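You operate a simulated robot arm through the tools that you are given. There is no shell and no other tool. Be economical: measure what you need, move in short steps, check, and stop when the job is done.

Carry out the task below with a simulated robot arm. There is one attempt and no reset: what you move stays moved.

TASK
Take the ring case from the counter of the washstand and put it on top of the orange polishing pad. Then fetch the bar of soap and set it in the ws basin.
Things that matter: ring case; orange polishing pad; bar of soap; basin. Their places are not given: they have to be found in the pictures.

It is judged by the outcome, as a careful person would: the job done as asked, and still so three seconds after it is handed in. It fails if anything else is knocked over, pushed out of place, dropped, spilled or broken.

THE ROBOT
A 6-joint arm with a two-finger parallel gripper, fixed in place. Base frame: the origin is at the foot of the arm, x ahead of it, y to its left, z up; the work surface is at about z = 840. Lengths are in mm, angles in rad, forces in N, time in s.
With the tool pointing down near the work surface it reaches from about 240 to 640 mm from the base axis. Its first joint turns from -1.152 to 1.152 rad. Payload 2.7 kg.
Tool frame: the origin (TCP) lies between the finger pads and is the grasp point; the fingertips stand 23 mm ahead of it; z points along the fingers, y is the line along which they close. The gripper opens to 94 mm. The fingers are 38 mm wide and 10 mm thick; the gripper's body (54 by 96 mm) begins 39 mm behind the TCP.
Orientation is that of the tool frame in the base frame, as a unit quaternion [x, y, z, w]. With the fingers straight down and closing along the base's y, the tool's x points along the base's -x, its y along +y and its z along -z.

THE INTERFACE
- The arm moves only by the tool arm_command. Its argument "targets" is a list of rows, each a list of 7 numbers: the turn, a rotation vector about the base's x, y, z in units of 90 degrees (1.0 is 90 degrees), then the shift along the base's x, y, z in units of 500 mm (1.0 is 500 mm), then the gripper command, from -1 (shut) to 1 (fully open), values between in proportion. In form: [[wx, wy, wz, tx, ty, tz, hand], ...]. A call has 1 to 8 rows; each row is the pose to reach, as a shift and turn from the pose commanded when the call began. A call with a number of a shift or a turn outside -1 to 1 is refused whole. A row lasts 0.2 s, in which the tool goes at most 50 mm and 0.15 rad; a call with a longer step from one row to the next is refused whole, and so is a gripper value outside its range. A pose out of reach is approached as far as the arm can. The call stops where the force on the tool passes 40 N (or 10 N more than at its start, if that is more) or the arm is blocked; 0.2 s more then pass. The fingers move at their own pace (about 45 mm/s each) and stop on an object; they squeeze with about 39 N. The grip force told is the motor's: it shows also when the fingers shut on nothing. Time passes only in rows, and 0.2 s behind the last, so rows that repeat a pose let the fingers close. It gives the time, the measured TCP pose, the force on the tool (base axes), the opening and the grip force at its end, in the units of the frame above (readings bear some noise).
- Cameras (640 x 400 px; columns grow to the right, rows downward): "scene" is fixed at [62.8, -423, 1403.5]; the picture's right is [0.85, -0.52, 0.00], its down [-0.34, -0.55, -0.76] and it looks along [0.40, 0.65, -0.65] (base axes); focal length 310 px, centre (320, 200). "wrist" rides on the gripper at [-39, 0, -44] in the tool frame; the picture's right is [0.00, -1.00, 0.00], its down [0.97, 0.00, -0.24] and it looks along [0.24, 0.00, 0.97] (tool axes); focal length 218 px, centre (320, 200).
- snapshot(camera): a new picture of that camera. No time passes.
- probe_pixels(camera, pixels): for up to 12 pixels [column, row] of the newest picture of that camera ("zoom" is the newest enlarged one), the place [x, y, z] in the base frame of the surface seen there, good to about 2 mm, but the place of the scene camera against the robot may be out by one fixed shift of up to 12 mm in any direction. No time passes.
- enlarge(camera, box): a new picture of the part [left, top, right, bottom] of that camera's present view, enlarged. No time passes.
- finish_job(): hands the job in; it is judged then, once.

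Work in short steps. Measure before you move; look again where a grasp or a placing could have gone wrong, and mend it. You have 80 turns and 34 pictures in all, those below and enlarged ones among them. Open the gripper and draw the arm clear of the work before you hand the job in, unless the task says otherwise; then end with one line.

The tools are called as name(argument=value, ...) on one line, values as JSON. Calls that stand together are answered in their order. arm_command: Moves the arm, as the interface text tells. Its arguments: {"type":"object","properties":{"targets":{"type":"array","items":{"type":"array","items":{"type":"number"}}}},"required":["targets"]} The other tools are called the same way: snapshot (camera) takes a picture; probe_pixels (camera, pixels) gives the place of the surface under pixels of a picture; enlarge (camera, box) takes an enlarged picture of a part of a camera's view; finish_job () hands the job in.

At the start:

```text
t: 0.0
tcp_pos: [377.3, -27.5, 1083.6]
ee_rot: [0.0, 1.0, 0.0, 0.0]
wrist_force: [0.5, 0.1, 0.4]
grip_width: 93.7
grip_force: 0.1
```

scene: 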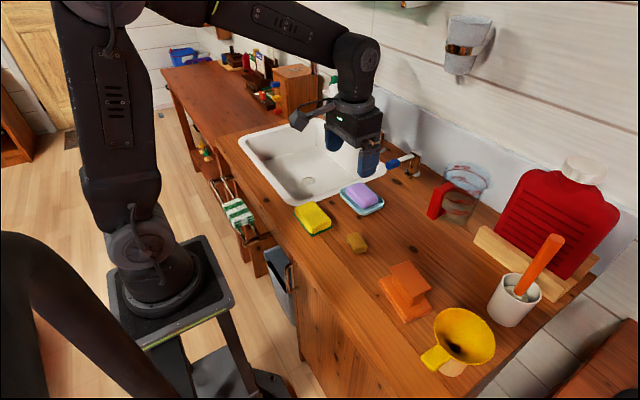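
wrist: 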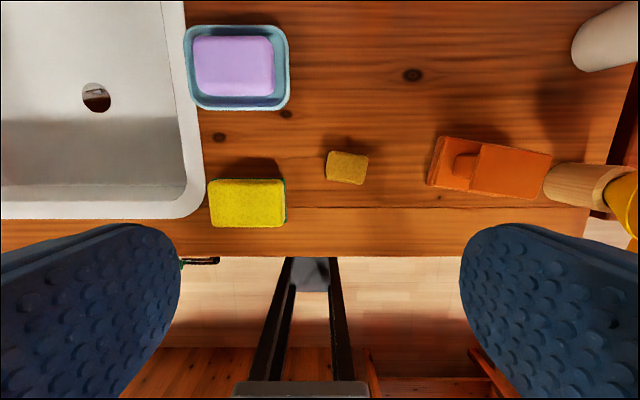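

The small ochre block at scene (357,243) may be the ring case, and the orange object at (405,290) may be the pad. I'll enlarge both to check.

enlarge(camera="scene", box=[280, 170, 520, 390])

enlarge(camera="wrist", box=[300, 100, 640, 260])

probe_pixels(camera="wrist", pixels=[[347, 168], [329, 152], [368, 156], [328, 178], [364, 185], [463, 168], [510, 170], [436, 165], [233, 65], [250, 105], [97, 130], [300, 180]])

```text
1.82 times, centred on (400, 280) of scene
```

zoom: 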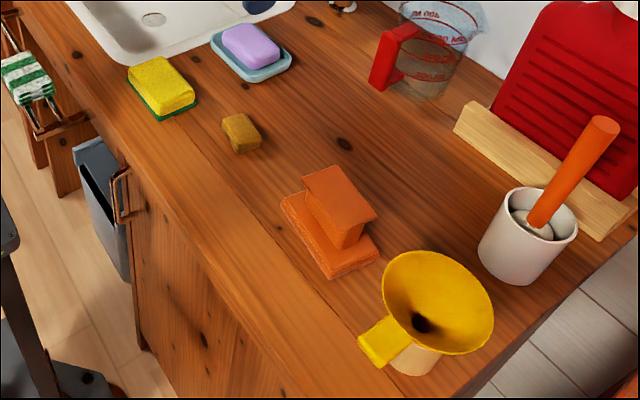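

```text
1.88 times, centred on (470, 180) of wrist
```

zoom: 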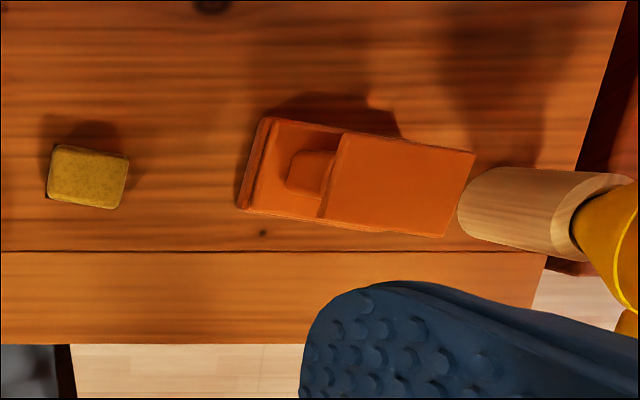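

```text
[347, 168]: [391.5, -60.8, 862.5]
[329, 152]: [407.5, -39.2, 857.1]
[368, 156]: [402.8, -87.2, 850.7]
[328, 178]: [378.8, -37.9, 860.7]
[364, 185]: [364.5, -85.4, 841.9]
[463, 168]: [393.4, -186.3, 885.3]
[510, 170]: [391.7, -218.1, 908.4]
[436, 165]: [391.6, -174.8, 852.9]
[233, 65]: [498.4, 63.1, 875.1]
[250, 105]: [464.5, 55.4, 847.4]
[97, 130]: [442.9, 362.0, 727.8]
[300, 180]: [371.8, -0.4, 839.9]
```

The wrist view puts the ochre block at about (388,-62, top z 862). The orange object is a base slab, a post and an upper plate at z≈908. I'll go over the area for a closer look and enlarge the far counter.

enlarge(camera="scene", box=[150, 30, 350, 155])

arm_command(targets=[[0, 0, 0, -0.04, -0.08, 0, 1], [0, 0, 0, -0.08, -0.16, -0.02, 1], [0, 0, 0, -0.1, -0.22, -0.06, 1], [0, 0, 0, -0.1, -0.22, -0.12, 1]])

snapshot(camera="wrist")

```text
3.20 times, centred on (250, 92) of scene
```

zoom: 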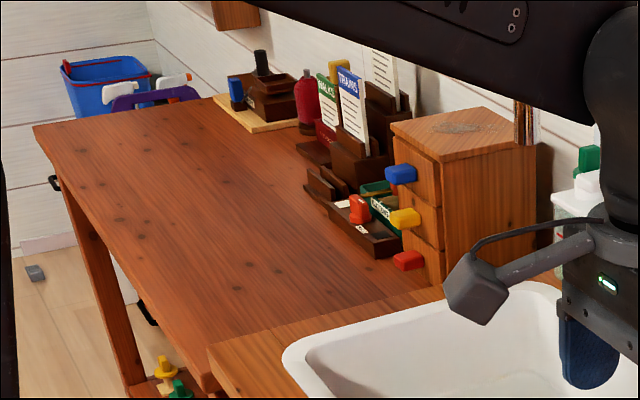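

```text
t: 1.0
tcp_pos: [328.2, -135.1, 1024.3]
ee_rot: [0.0, 1.0, 0.0, 0.001]
wrist_force: [0.3, -0.7, -1.3]
grip_width: 93.9
grip_force: 0.0
```

```text
28 pictures are left
```

wrist: 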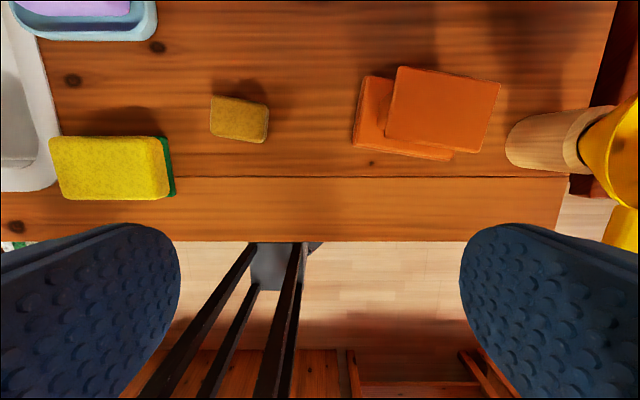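

From here the upper orange plate spans roughly (385-500, 66-157). I'll probe its height and corners, and the ochre block.

probe_pixels(camera="wrist", pixels=[[401, 70], [496, 86], [480, 149], [389, 136], [443, 110], [372, 100], [410, 153], [360, 145], [214, 100], [266, 108], [262, 138], [213, 130]])

enlarge(camera="wrist", box=[180, 40, 520, 200])

enlarge(camera="scene", box=[330, 220, 450, 330])

```text
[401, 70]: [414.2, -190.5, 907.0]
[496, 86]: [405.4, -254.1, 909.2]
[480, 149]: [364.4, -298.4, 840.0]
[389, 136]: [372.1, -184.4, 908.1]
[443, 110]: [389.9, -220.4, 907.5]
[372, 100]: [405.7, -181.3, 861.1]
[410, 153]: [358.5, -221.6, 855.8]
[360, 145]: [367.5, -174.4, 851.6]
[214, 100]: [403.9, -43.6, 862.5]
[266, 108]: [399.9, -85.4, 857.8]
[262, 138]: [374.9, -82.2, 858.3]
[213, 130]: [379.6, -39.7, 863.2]
```

```text
1.88 times, centred on (350, 120) of wrist
```

zoom: 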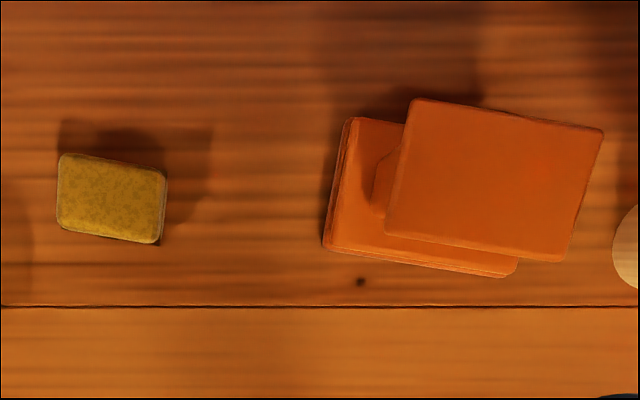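

```text
3.64 times, centred on (390, 275) of scene
```

zoom: 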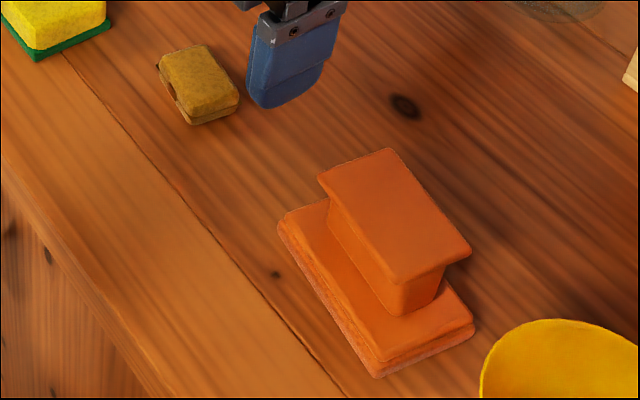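

The ochre box with a lid and dark base is the ring case: centre about (389.5,-62.7), 42x26 mm, yaw about -8.5°. The pad's top plate is level at z 908, centre about (388.5,-219), with the same yaw. I'll hover over the case with the gripper aligned.

arm_command(targets=[[0, 0, -0.03, 0.031, 0.0375, -0.03, 0.4], [0, 0, -0.06, 0.062, 0.075, -0.06, 0.4], [0, 0, -0.094, 0.093, 0.112, -0.1, 0.4], [0, 0, -0.094, 0.1244, 0.15, -0.147, 0.4], [0, 0, -0.094, 0.1244, 0.15, -0.147, 0.4]])

snapshot(camera="wrist")

```text
t: 2.2
tcp_pos: [388.8, -61.5, 948.9]
ee_rot: [0.074, 0.997, 0.0, -0.001]
wrist_force: [-0.3, -0.6, -0.4]
grip_width: 65.8
grip_force: 0.2
```

```text
25 pictures are left
```

wrist: 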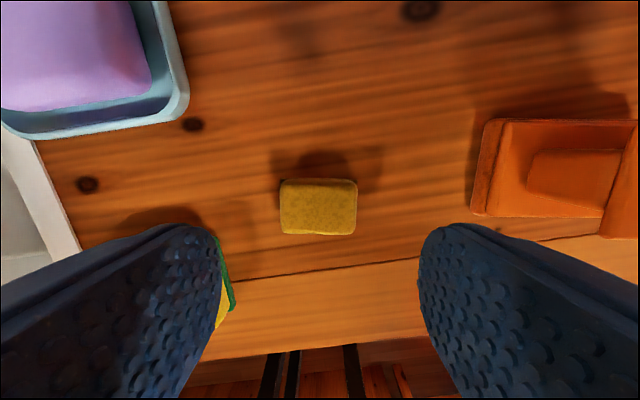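

The case is centred and aligned at (318,207). I'll confirm its position and the sponge edge with a probe.

probe_pixels(camera="wrist", pixels=[[285, 183], [353, 184], [352, 230], [285, 229], [318, 207], [233, 300], [222, 250], [400, 200]])

```text
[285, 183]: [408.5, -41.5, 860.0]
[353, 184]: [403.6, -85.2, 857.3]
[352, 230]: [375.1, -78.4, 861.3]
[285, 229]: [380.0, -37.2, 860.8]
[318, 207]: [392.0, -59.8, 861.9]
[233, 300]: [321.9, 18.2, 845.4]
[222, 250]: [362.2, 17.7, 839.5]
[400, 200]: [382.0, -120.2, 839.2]
```

The case centre is (391.8,-60.6) and the sponge starts at y≈18, so it is clear of the fingers. I'll descend to z≈866 and close.

arm_command(targets=[[0, 0, 0, 0.005, 0.002, -0.07, 0.4], [0, 0, 0, 0.005, 0.002, -0.13, 0.4], [0, 0, 0, 0.005, 0.002, -0.166, 0.4], [0, 0, 0, 0.005, 0.002, -0.166, 0.4], [0, 0, 0, 0.005, 0.002, -0.166, -0.5], [0, 0, 0, 0.005, 0.002, -0.166, -0.5], [0, 0, 0, 0.005, 0.002, -0.166, -0.5], [0, 0, 0, 0.005, 0.002, -0.166, -0.5]])

```text
t: 4.0
tcp_pos: [392.6, -60.8, 867.0]
ee_rot: [0.074, 0.997, 0.0, 0.0]
wrist_force: [-0.2, 0.5, -1.0]
grip_width: 48.9
grip_force: 39.2
```

Gripped at 48.9 mm wide with 39 N. I'll lift and move part of the way toward the pad.

arm_command(targets=[[0, 0, 0, 0, 0, 0.04, -0.5], [0, 0, 0, 0, 0, 0.12, -0.5], [0, 0, 0, 0, 0, 0.2, -0.5], [0, 0, 0, 0, -0.08, 0.24, -0.5], [0, 0, 0, 0, -0.16, 0.24, -0.5], [0, 0, 0, 0, -0.24, 0.24, -0.5], [0, 0, 0, 0, -0.24, 0.24, -0.5]])

snapshot(camera="wrist")

```text
t: 5.6
tcp_pos: [392.1, -180.0, 988.0]
ee_rot: [0.074, 0.997, 0.0, 0.0]
wrist_force: [-0.4, -0.4, -0.5]
grip_width: 23.5
grip_force: 0.2
```

```text
24 pictures are left
```

wrist: 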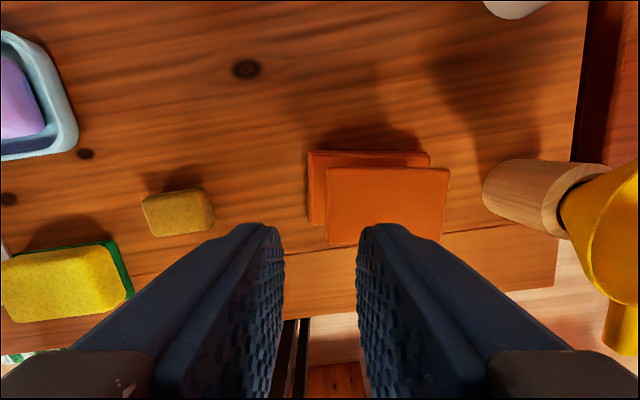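

The case slipped out: the opening is now 23.5, and the case is still on the counter at (178,212), rotated a little. I'll go back over it, look, and this time plan a grasp across its narrow side.

enlarge(camera="scene", box=[320, 215, 400, 265])

probe_pixels(camera="wrist", pixels=[[146, 200], [203, 191], [210, 224], [155, 234], [178, 212], [330, 170], [446, 171], [440, 238], [331, 240], [312, 153], [428, 155], [312, 220]])

```text
8.00 times, centred on (360, 240) of scene
```

zoom: 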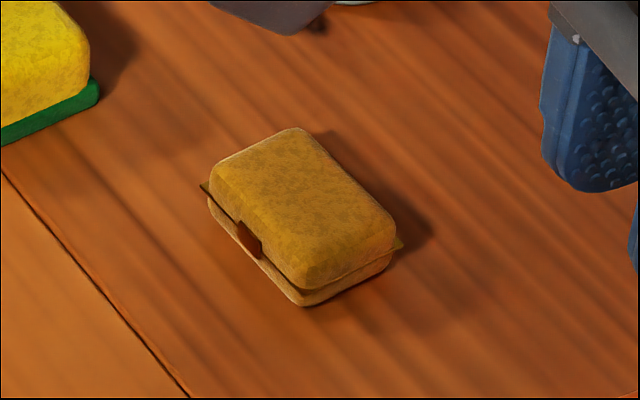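

```text
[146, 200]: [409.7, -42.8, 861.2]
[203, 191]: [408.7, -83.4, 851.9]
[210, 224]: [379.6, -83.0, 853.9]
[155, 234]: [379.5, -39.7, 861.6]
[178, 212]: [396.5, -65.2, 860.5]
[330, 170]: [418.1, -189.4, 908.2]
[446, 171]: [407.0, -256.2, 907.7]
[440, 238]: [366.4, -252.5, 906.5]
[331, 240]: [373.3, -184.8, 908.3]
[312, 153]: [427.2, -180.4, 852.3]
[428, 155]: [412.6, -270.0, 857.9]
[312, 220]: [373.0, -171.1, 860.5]
```

The lid has a thin protruding rim at its ends, so only that edge was gripped. The case now lies square at about (394,-62). I'll turn the gripper 90° to hold it across the narrow side.

arm_command(targets=[[0, 0, 0.09, 0, 0.03, 0, 0.3], [0, 0, 0.18, 0, 0.06, 0, 0.3], [0, 0, 0.27, 0, 0.09, 0, 0.3], [0, 0, 0.36, 0, 0.12, 0, 0.3], [0, 0, 0.45, 0, 0.15, 0, 0.3], [0, 0, 0.54, 0, 0.18, 0, 0.3], [0, 0, 0.63, 0, 0.21, 0, 0.3], [0, 0, 0.72, 0.003, 0.24, 0, 0.3]])

arm_command(targets=[[0, 0, 0.09, 0, 0, 0, 0.3], [0, 0, 0.18, 0, 0, -0.02, 0.3], [0, 0, 0.27, 0, 0, -0.06, 0.3], [0, 0, 0.36, 0, 0, -0.08, 0.3], [0, 0, 0.374, 0, 0, -0.09, 0.3], [0, 0, 0.374, 0, 0, -0.09, 0.3]])

snapshot(camera="wrist")

```text
t: 7.4
tcp_pos: [393.4, -60.1, 986.8]
ee_rot: [-0.473, 0.881, 0.001, 0.001]
wrist_force: [0.5, -0.1, 0.3]
grip_width: 61.0
grip_force: 0.0
```

```text
t: 8.8
tcp_pos: [393.7, -61.1, 940.1]
ee_rot: [0.707, -0.707, 0.0, 0.0]
wrist_force: [0.2, 0.6, -0.1]
grip_width: 61.2
grip_force: 0.1
```

```text
22 pictures are left
```

wrist: 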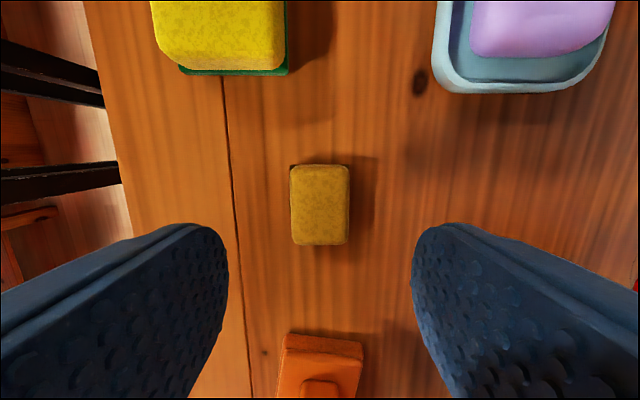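

The gripper is aligned with the case. I'll probe the case's corners.

probe_pixels(camera="wrist", pixels=[[294, 170], [346, 170], [346, 240], [294, 240], [320, 204], [320, 168], [320, 242], [292, 205], [348, 205], [240, 200]])

```text
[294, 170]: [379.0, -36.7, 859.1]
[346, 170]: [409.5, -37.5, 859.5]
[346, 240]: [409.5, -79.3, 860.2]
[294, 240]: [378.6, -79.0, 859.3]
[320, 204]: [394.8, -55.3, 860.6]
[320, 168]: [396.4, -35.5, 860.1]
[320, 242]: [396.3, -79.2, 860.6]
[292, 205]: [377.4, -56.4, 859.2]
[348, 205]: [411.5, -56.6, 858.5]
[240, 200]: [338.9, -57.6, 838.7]
```

Centre (394.4,-58), size 34x46 mm. I'll descend to z≈865, close, and lift slightly to test the hold.

arm_command(targets=[[0, 0, 0, 0.001, 0.005, -0.07, 0.3], [0, 0, 0, 0.001, 0.005, -0.13, 0.3], [0, 0, 0, 0.001, 0.005, -0.151, 0.3], [0, 0, 0, 0.001, 0.005, -0.151, 0.3], [0, 0, 0, 0.001, 0.005, -0.151, -1], [0, 0, 0, 0.001, 0.005, -0.151, -1], [0, 0, 0, 0.001, 0.005, -0.151, -1], [0, 0, 0, 0.001, 0.005, -0.151, -1]])

arm_command(targets=[[0, 0, 0, 0, 0, 0, -1], [0, 0, 0, 0, 0, 0.01, -1], [0, 0, 0, 0, 0, 0.02, -1], [0, 0, 0, 0, 0, 0.04, -1], [0, 0, 0, 0, 0, 0.04, -1]])

snapshot(camera="wrist")

```text
t: 10.6
tcp_pos: [393.2, -59.2, 866.9]
ee_rot: [0.707, -0.707, 0.0, 0.0]
wrist_force: [-0.3, -0.2, -0.3]
grip_width: 35.3
grip_force: 39.3
```

```text
t: 11.8
tcp_pos: [393.2, -58.9, 887.5]
ee_rot: [0.707, -0.707, 0.0, -0.001]
wrist_force: [0.3, -0.7, 1.0]
grip_width: 35.1
grip_force: 39.3
```

```text
21 pictures are left
```

wrist: 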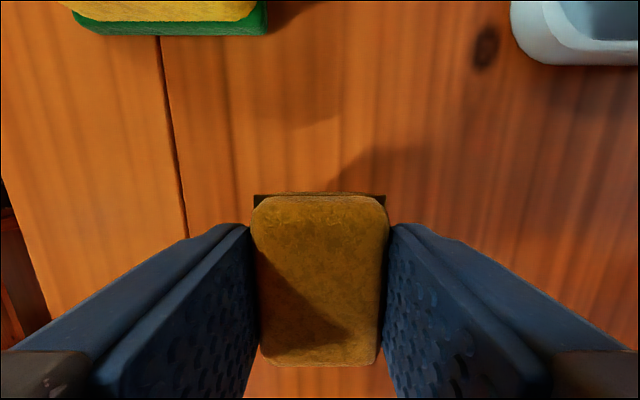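

The case is firmly held at 35.1 mm wide. I'll raise it and carry it over the pad's top plate at (390,-220), yawed -9° to match.

arm_command(targets=[[0, 0, 0, 0, 0, 0.06, -1], [0, 0, 0, 0, 0, 0.12, -1], [0, 0, 0, 0, 0, 0.18, -1], [0, 0, -0.03, -0.002, -0.08, 0.18, -1], [0, 0, -0.06, -0.004, -0.16, 0.18, -1], [0, 0, -0.1, -0.0064, -0.24, 0.18, -1], [0, 0, -0.1, -0.0064, -0.323, 0.18, -1], [0, 0, -0.1, -0.0064, -0.323, 0.18, -1]])

snapshot(camera="wrist")

enlarge(camera="scene", box=[340, 190, 500, 330])

```text
t: 13.6
tcp_pos: [391.2, -221.1, 975.4]
ee_rot: [-0.65, 0.76, 0.0, 0.0]
wrist_force: [-0.1, 0.2, 0.2]
grip_width: 35.0
grip_force: 39.0
```

```text
20 pictures are left
```

wrist: 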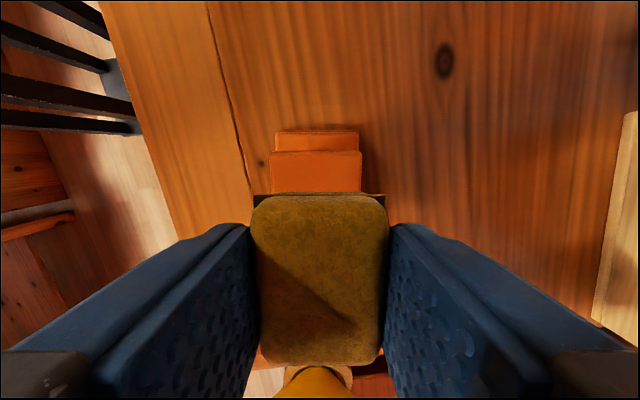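

```text
2.86 times, centred on (420, 260) of scene
```

zoom: 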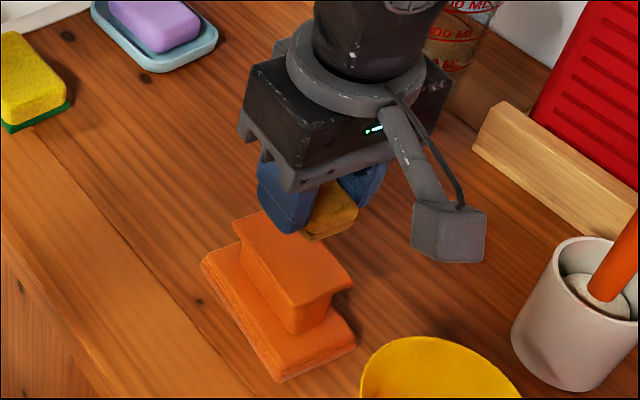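

There is a grey box on the gripper's -y side, at zoom (450,232). I'll check how high it hangs against the funnel below before descending, and check the plate position.

probe_pixels(camera="zoom", pixels=[[450, 255], [415, 245], [480, 255], [450, 210], [440, 345], [380, 380], [500, 380], [270, 215], [235, 228], [350, 283], [300, 300], [290, 250]])

probe_pixels(camera="wrist", pixels=[[272, 154], [357, 154], [315, 175], [320, 390], [280, 135], [268, 188], [360, 188]])

```text
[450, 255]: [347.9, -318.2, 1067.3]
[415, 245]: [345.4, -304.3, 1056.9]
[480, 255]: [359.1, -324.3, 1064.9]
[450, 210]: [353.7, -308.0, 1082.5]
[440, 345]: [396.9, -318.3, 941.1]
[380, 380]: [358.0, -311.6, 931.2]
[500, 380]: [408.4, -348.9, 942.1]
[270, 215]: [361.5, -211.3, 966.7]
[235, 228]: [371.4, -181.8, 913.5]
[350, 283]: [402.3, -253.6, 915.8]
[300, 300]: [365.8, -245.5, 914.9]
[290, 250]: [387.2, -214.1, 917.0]
```

```text
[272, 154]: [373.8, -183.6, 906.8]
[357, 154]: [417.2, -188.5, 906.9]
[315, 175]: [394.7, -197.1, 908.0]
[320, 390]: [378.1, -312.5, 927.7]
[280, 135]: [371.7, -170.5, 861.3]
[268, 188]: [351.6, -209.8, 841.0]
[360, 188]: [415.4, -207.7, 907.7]
```

There's plenty of clearance: the box is at z≈1057 and the funnel at 942. The plate centre is (390.4,-218.6), matching the case. I'll lower gently to the contact height.

arm_command(targets=[[0, 0, 0, 0, 0.003, -0.04, -1], [0, 0, 0, 0, 0.003, -0.07, -1], [0, 0, 0, 0, 0.003, -0.076, -1], [0, 0, 0, 0, 0.003, -0.08, -1], [0, 0, 0, 0, 0.003, -0.08, -1]])

enlarge(camera="scene", box=[360, 230, 460, 330])

```text
t: 14.8
tcp_pos: [391.7, -219.6, 935.1]
ee_rot: [-0.649, 0.761, 0.0, 0.0]
wrist_force: [1.0, 0.1, -1.4]
grip_width: 34.8
grip_force: 39.0
```

```text
4.00 times, centred on (410, 280) of scene
```

zoom: 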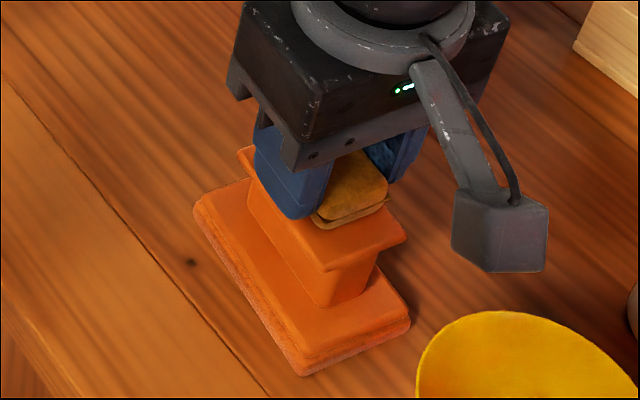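

The case is at the plate with almost no force. I'll ease down 1.5 mm to check contact before opening.

arm_command(targets=[[0, 0, 0, 0, 0, -0.0015, -1], [0, 0, 0, 0, 0, -0.003, -1], [0, 0, 0, 0, 0, -0.003, -1]])

```text
t: 15.6
tcp_pos: [391.0, -218.3, 933.3]
ee_rot: [-0.649, 0.761, -0.001, 0.0]
wrist_force: [-0.6, -1.2, -1.0]
grip_width: 35.1
grip_force: 39.1
```

arm_command(targets=[[0, 0, 0, 0, 0, -0.002, -1], [0, 0, 0, 0, 0, -0.004, -1], [0, 0, 0, 0, 0, -0.004, -1]])

```text
t: 16.4
tcp_pos: [392.5, -219.6, 932.7]
ee_rot: [-0.65, 0.76, 0.0, 0.001]
wrist_force: [0.7, 0.4, 7.7]
grip_width: 35.0
grip_force: 39.2
```

Contact: 7.7 N upward. I'll open partway and retreat straight up.

arm_command(targets=[[0, 0, 0, 0, 0, 0.001, -0.1], [0, 0, 0, 0, 0, 0.001, 0.1], [0, 0, 0, 0, 0, 0.001, 0.2], [0, 0, 0, 0, 0, 0.001, 0.2], [0, 0, 0, 0, 0, 0.04, 0.2], [0, 0, 0, 0, 0, 0.12, 0.2], [0, 0, 0, 0, 0, 0.2, 0.2]])

snapshot(camera="wrist")

enlarge(camera="scene", box=[330, 170, 510, 330])

```text
t: 18.0
tcp_pos: [391.6, -218.1, 1032.0]
ee_rot: [-0.65, 0.76, 0.0, -0.001]
wrist_force: [0.4, -0.5, 0.4]
grip_width: 56.4
grip_force: 0.1
```

```text
17 pictures are left
```

wrist: 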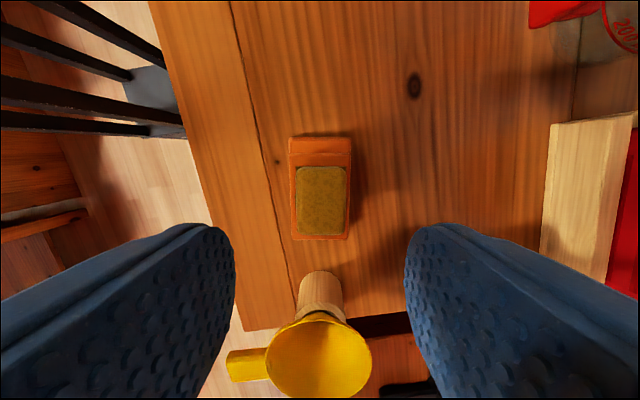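

```text
2.50 times, centred on (420, 250) of scene
```

zoom: 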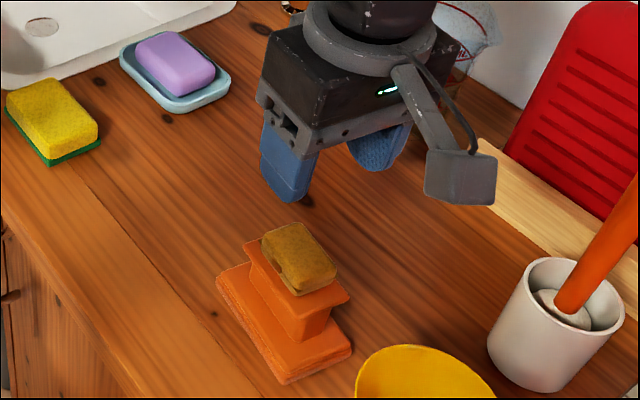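

The ring case sits squarely on the pad's top plate. Next I'll go over the soap at about (497,63), looking at it from z≈1050.

arm_command(targets=[[0, 0, 0.02, 0, 0.02, 0.04, 0.6], [0, 0, 0.04, 0.03, 0.11, 0.04, 0.8], [0, 0, 0.06, 0.06, 0.2, 0.04, 1], [0, 0, 0.08, 0.09, 0.29, 0.04, 1], [0, 0, 0.1, 0.12, 0.38, 0.04, 1], [0, 0, 0.1, 0.15, 0.46, 0.04, 1], [0, 0, 0.1, 0.2, 0.53, 0.04, 1], [0, 0, 0.1, 0.2, 0.56, 0.0, 1]])

snapshot(camera="wrist")

snapshot(camera="scene")

```text
t: 19.8
tcp_pos: [489.5, 61.6, 1032.8]
ee_rot: [-0.707, 0.707, -0.001, -0.001]
wrist_force: [0.2, -0.5, -1.1]
grip_width: 94.1
grip_force: 0.0
```

```text
15 pictures are left
```

wrist: 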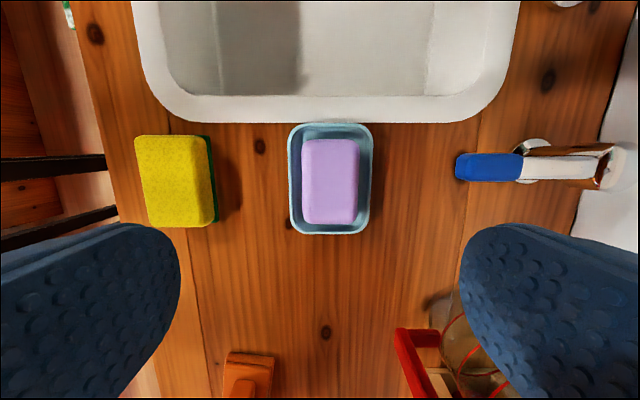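

```text
14 pictures are left
```

scene: 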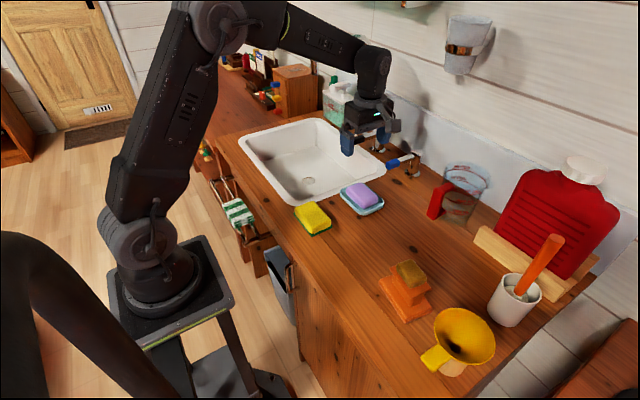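

The soap shows at wrist (330,181) in its dish (288-373, 123-235), with the basin edge just above. I'll probe the soap, dish rim, faucet lever and basin.

probe_pixels(camera="wrist", pixels=[[330, 181], [305, 145], [356, 145], [355, 217], [306, 217], [303, 181], [358, 181], [292, 181], [370, 181], [298, 190], [365, 190], [465, 168]])

probe_pixels(camera="scene", pixels=[[308, 179], [290, 150], [320, 140], [290, 180], [325, 165], [240, 145], [318, 118], [383, 170], [307, 200], [285, 165], [325, 185], [300, 165]])

enlarge(camera="wrist", box=[270, 110, 390, 250])

```text
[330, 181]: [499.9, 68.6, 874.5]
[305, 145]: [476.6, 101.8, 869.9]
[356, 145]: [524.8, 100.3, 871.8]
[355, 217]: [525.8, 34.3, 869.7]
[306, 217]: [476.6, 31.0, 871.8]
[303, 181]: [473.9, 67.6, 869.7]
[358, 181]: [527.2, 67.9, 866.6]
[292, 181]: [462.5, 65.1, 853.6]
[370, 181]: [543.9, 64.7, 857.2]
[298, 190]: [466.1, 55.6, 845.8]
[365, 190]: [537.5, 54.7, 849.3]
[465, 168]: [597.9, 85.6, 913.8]
```

```text
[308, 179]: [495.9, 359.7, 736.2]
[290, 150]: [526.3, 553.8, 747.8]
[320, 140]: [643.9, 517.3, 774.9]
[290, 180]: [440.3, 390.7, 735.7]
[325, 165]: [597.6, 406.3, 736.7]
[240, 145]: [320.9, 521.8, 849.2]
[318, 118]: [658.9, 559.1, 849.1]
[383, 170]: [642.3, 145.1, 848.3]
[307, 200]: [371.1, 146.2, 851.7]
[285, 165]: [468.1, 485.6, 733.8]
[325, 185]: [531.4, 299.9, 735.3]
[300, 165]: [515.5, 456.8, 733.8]
```

```text
2.86 times, centred on (330, 180) of wrist
```

zoom: 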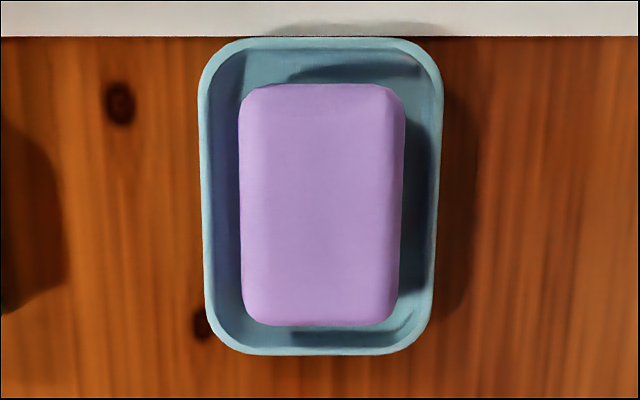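

Soap: centre (500,66), about 54 mm wide in x, top 874. The finger clearance inside the dish is tight, so I'll measure the rim height along the long sides.

probe_pixels(camera="zoom", pixels=[[205, 160], [205, 240], [210, 200], [437, 160], [435, 240], [433, 200], [225, 200], [418, 200], [242, 200], [402, 200], [320, 90], [320, 320]])

```text
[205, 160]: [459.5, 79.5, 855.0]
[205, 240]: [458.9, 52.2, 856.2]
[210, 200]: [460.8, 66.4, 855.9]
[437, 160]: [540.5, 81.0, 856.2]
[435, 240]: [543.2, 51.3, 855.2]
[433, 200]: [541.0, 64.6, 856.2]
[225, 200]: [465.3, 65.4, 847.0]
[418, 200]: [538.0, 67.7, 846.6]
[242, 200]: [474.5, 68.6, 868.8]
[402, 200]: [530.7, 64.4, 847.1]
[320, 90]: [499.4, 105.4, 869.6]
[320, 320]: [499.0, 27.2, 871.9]
```

Rim is at z 856 with inner edges at x≈464 and 538. I'll grip just above the rim, with tips at ~858 (TCP ~881), and start by descending to a hover at 900 with a 70 mm opening.

arm_command(targets=[[0, 0, 0, 0.02, 0.009, -0.08, 0.5], [0, 0, 0, 0.02, 0.009, -0.16, 0.5], [0, 0, 0, 0.02, 0.009, -0.23, 0.5], [0, 0, 0, 0.02, 0.009, -0.265, 0.5], [0, 0, 0, 0.02, 0.009, -0.265, 0.5]])

snapshot(camera="wrist")

```text
t: 21.0
tcp_pos: [500.9, 64.2, 900.3]
ee_rot: [-0.707, 0.707, -0.001, 0.0]
wrist_force: [0.2, 0.0, 0.5]
grip_width: 70.1
grip_force: 0.1
```

```text
12 pictures are left
```

wrist: 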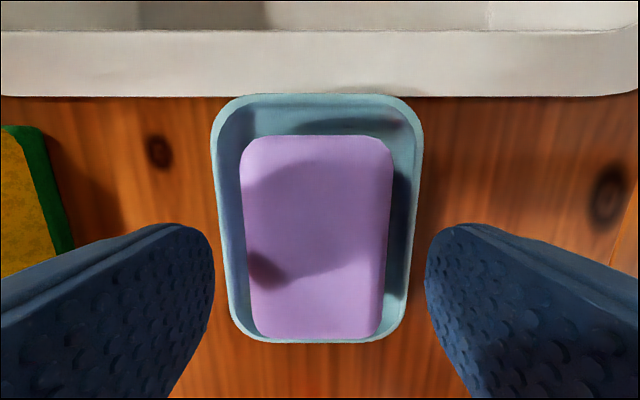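

Centred. I'll lower to TCP ≈881, close, then lift a little to test.

arm_command(targets=[[0, 0, 0, -0.001, 0.003, -0.02, 0.5], [0, 0, 0, -0.001, 0.003, -0.0385, 0.5], [0, 0, 0, -0.001, 0.003, -0.0385, 0.5], [0, 0, 0, -0.001, 0.003, -0.0385, -1], [0, 0, 0, -0.001, 0.003, -0.0385, -1], [0, 0, 0, -0.001, 0.003, -0.0385, -1], [0, 0, 0, -0.001, 0.003, -0.0385, -1]])

arm_command(targets=[[0, 0, 0, 0, 0, 0.01, -1], [0, 0, 0, 0, 0, 0.02, -1], [0, 0, 0, 0, 0, 0.04, -1], [0, 0, 0, 0, 0, 0.06, -1], [0, 0, 0, 0, 0, 0.06, -1]])

snapshot(camera="wrist")

```text
t: 22.6
tcp_pos: [501.2, 65.8, 879.8]
ee_rot: [-0.707, 0.707, -0.001, 0.0]
wrist_force: [0.6, -0.3, 0.0]
grip_width: 55.0
grip_force: 39.2
```

```text
t: 23.8
tcp_pos: [500.0, 67.2, 912.5]
ee_rot: [0.707, -0.707, 0.0, 0.0]
wrist_force: [-0.8, -0.7, -1.1]
grip_width: 55.2
grip_force: 38.6
```

```text
11 pictures are left
```

wrist: 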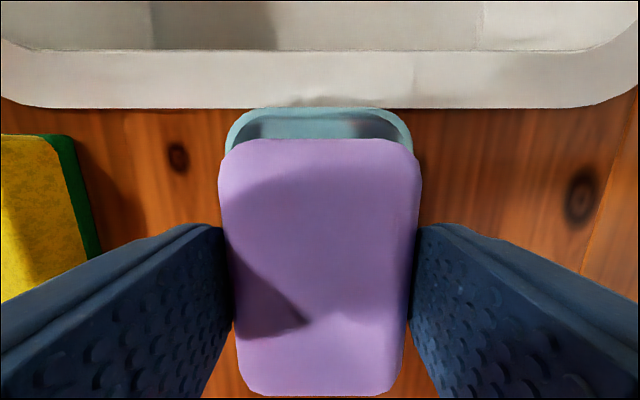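

The soap is held firmly at 55 mm wide. I'll raise it and carry it over the basin to about (470,292).

arm_command(targets=[[0, 0, 0, 0, 0, 0.08, -1], [0, 0, 0, -0.01, 0.08, 0.12, -1], [0, 0, 0, -0.02, 0.17, 0.12, -1], [0, 0, 0, -0.03, 0.26, 0.12, -1], [0, 0, 0, -0.05, 0.35, 0.12, -1], [0, 0, 0, -0.06, 0.44, 0.12, -1], [0, 0, 0, -0.06, 0.45, 0.12, -1]])

snapshot(camera="wrist")

snapshot(camera="scene")

```text
t: 25.4
tcp_pos: [470.1, 291.2, 971.7]
ee_rot: [-0.706, 0.708, 0.0, 0.0]
wrist_force: [0.7, 0.2, -0.5]
grip_width: 55.1
grip_force: 39.4
```

```text
10 pictures are left
```

wrist: 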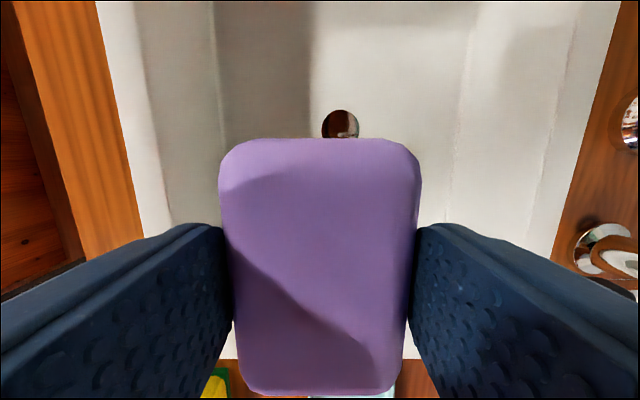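

```text
9 pictures are left
```

scene: 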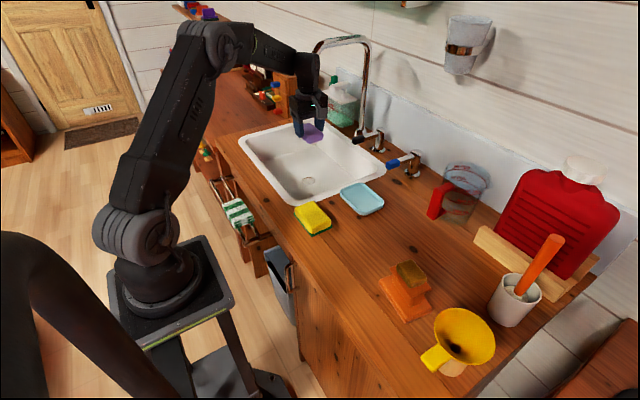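

A gooseneck faucet is visible behind the wrist at scene (318,45)-(355,140). I'll probe it and the basin floor and walls.

probe_pixels(camera="scene", pixels=[[318, 46], [345, 39], [367, 50], [361, 100], [358, 135], [335, 40], [312, 75], [308, 182], [300, 195], [335, 185], [345, 175], [297, 88]])

probe_pixels(camera="wrist", pixels=[[180, 100], [214, 60], [250, 60], [380, 60], [440, 100], [480, 100], [460, 60], [230, 100], [440, 210], [200, 215], [555, 210], [410, 355]])

```text
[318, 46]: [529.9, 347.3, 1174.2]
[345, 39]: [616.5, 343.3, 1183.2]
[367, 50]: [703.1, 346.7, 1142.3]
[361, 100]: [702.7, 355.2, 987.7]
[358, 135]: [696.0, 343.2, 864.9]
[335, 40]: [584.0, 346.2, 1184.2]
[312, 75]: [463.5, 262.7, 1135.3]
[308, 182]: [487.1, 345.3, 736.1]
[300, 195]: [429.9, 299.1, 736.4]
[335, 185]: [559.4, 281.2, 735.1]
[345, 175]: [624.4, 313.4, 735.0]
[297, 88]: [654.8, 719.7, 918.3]
```

```text
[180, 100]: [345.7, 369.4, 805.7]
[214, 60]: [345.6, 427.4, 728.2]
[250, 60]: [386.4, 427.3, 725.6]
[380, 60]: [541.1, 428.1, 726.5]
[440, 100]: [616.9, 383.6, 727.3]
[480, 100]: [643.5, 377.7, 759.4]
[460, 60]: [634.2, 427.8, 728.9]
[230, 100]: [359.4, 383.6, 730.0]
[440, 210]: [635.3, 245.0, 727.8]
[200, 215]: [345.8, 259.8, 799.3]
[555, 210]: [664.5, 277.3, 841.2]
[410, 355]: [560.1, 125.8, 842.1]
```

The floor is at z≈727 and spans x 360-630 there. The spout end sits high at (530,346,1174), so I'll shift to x=440 for clearance and descend to TCP ≈777.

arm_command(targets=[[0, 0, 0, -0.06, 0, 0, -1], [0, 0, 0, -0.06, 0, -0.08, -1], [0, 0, 0, -0.06, 0, -0.16, -1], [0, 0, 0, -0.06, 0, -0.24, -1], [0, 0, 0, -0.06, 0, -0.32, -1], [0, 0, 0, -0.06, 0, -0.37, -1], [0, 0, 0, -0.06, 0, -0.39, -1], [0, 0, 0, -0.06, 0, -0.39, -1]])

snapshot(camera="scene")

```text
t: 27.2
tcp_pos: [440.4, 292.8, 776.4]
ee_rot: [-0.707, 0.707, 0.0, 0.0]
wrist_force: [0.1, 1.1, -1.1]
grip_width: 55.2
grip_force: 39.1
```

```text
8 pictures are left
```

scene: 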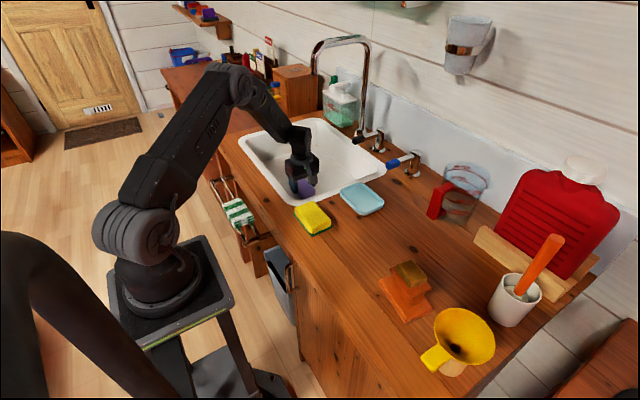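

Clear so far. I'll feel down in small steps to the floor.

arm_command(targets=[[0, 0, 0, 0, 0, -0.012, -1], [0, 0, 0, 0, 0, -0.022, -1], [0, 0, 0, 0, 0, -0.028, -1], [0, 0, 0, 0, 0, -0.028, -1]])

```text
t: 28.2
tcp_pos: [441.0, 291.9, 761.6]
ee_rot: [0.707, -0.707, -0.001, 0.0]
wrist_force: [-0.6, 0.3, -2.1]
grip_width: 55.2
grip_force: 39.4
```

arm_command(targets=[[0, 0, 0, 0, 0, -0.002, -1], [0, 0, 0, 0, 0, -0.004, -1], [0, 0, 0, 0, 0, -0.004, -1]])

```text
t: 29.0
tcp_pos: [441.0, 291.4, 761.8]
ee_rot: [-0.707, 0.707, -0.001, 0.001]
wrist_force: [-4.8, -5.1, 16.4]
grip_width: 54.8
grip_force: 39.0
```

Contact at 16 N upward. I'll release, opening moderately, and go straight up.

arm_command(targets=[[0, 0, 0, 0, 0, 0.002, 0.4], [0, 0, 0, 0, 0, 0.002, 0.5], [0, 0, 0, 0, 0, 0.002, 0.5], [0, 0, 0, 0, 0, 0.04, 0.5], [0, 0, 0, 0, 0, 0.12, 0.5], [0, 0, 0, 0, 0, 0.22, 0.5], [0, 0, 0, 0, 0, 0.32, 0.5], [0, 0, 0, 0, 0, 0.41, 0.5]])

snapshot(camera="wrist")

```text
t: 30.8
tcp_pos: [440.6, 290.6, 966.1]
ee_rot: [-0.707, 0.707, 0.0, 0.0]
wrist_force: [-0.2, 0.1, 0.4]
grip_width: 70.7
grip_force: 0.1
```

```text
7 pictures are left
```

wrist: 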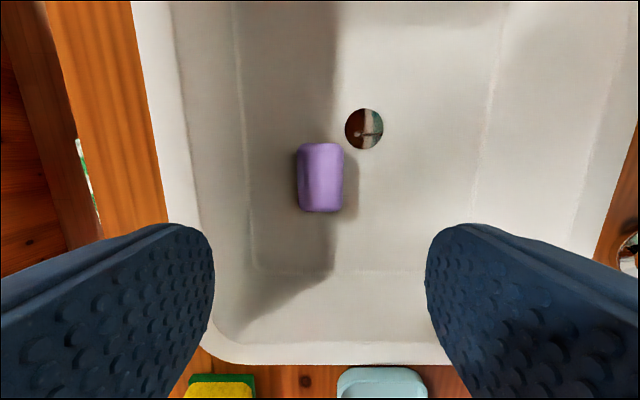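

The soap lies flat on the basin floor. I'll draw the arm up and back, then take a final look.

arm_command(targets=[[0, 0, 0, -0.04, -0.06, 0.06, 0.5], [0, 0, 0, -0.08, -0.12, 0.12, 0.5], [0, 0, 0, -0.12, -0.18, 0.18, 0.5], [0, 0, 0, -0.14, -0.25, 0.22, 0.5], [0, 0, 0, -0.14, -0.33, 0.22, 0.5], [0, 0, 0, -0.14, -0.41, 0.22, 0.5], [0, 0, 0, -0.14, -0.41, 0.22, 0.5]])

snapshot(camera="scene")

```text
t: 32.4
tcp_pos: [370.1, 87.5, 1075.8]
ee_rot: [-0.707, 0.707, 0.0, 0.0]
wrist_force: [-0.7, -0.3, 0.5]
grip_width: 70.6
grip_force: 0.1
```

```text
6 pictures are left
```

scene: 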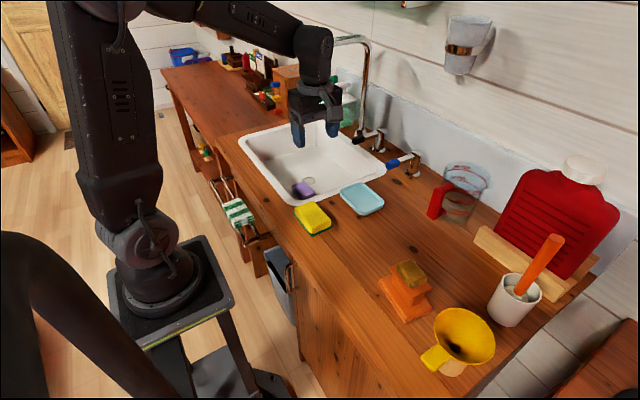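

The case is on the pad at (410,273), the soap is in the basin at (303,188), nothing else has moved, and the arm is clear. I'll hand the job in.

finish_job()

```text
The job is handed in.
```

The ring case is on top of the orange polishing pad and the bar of soap is in the basin; the case slipped from the first grip but stayed upright on the counter, and I saw nothing else disturbed.
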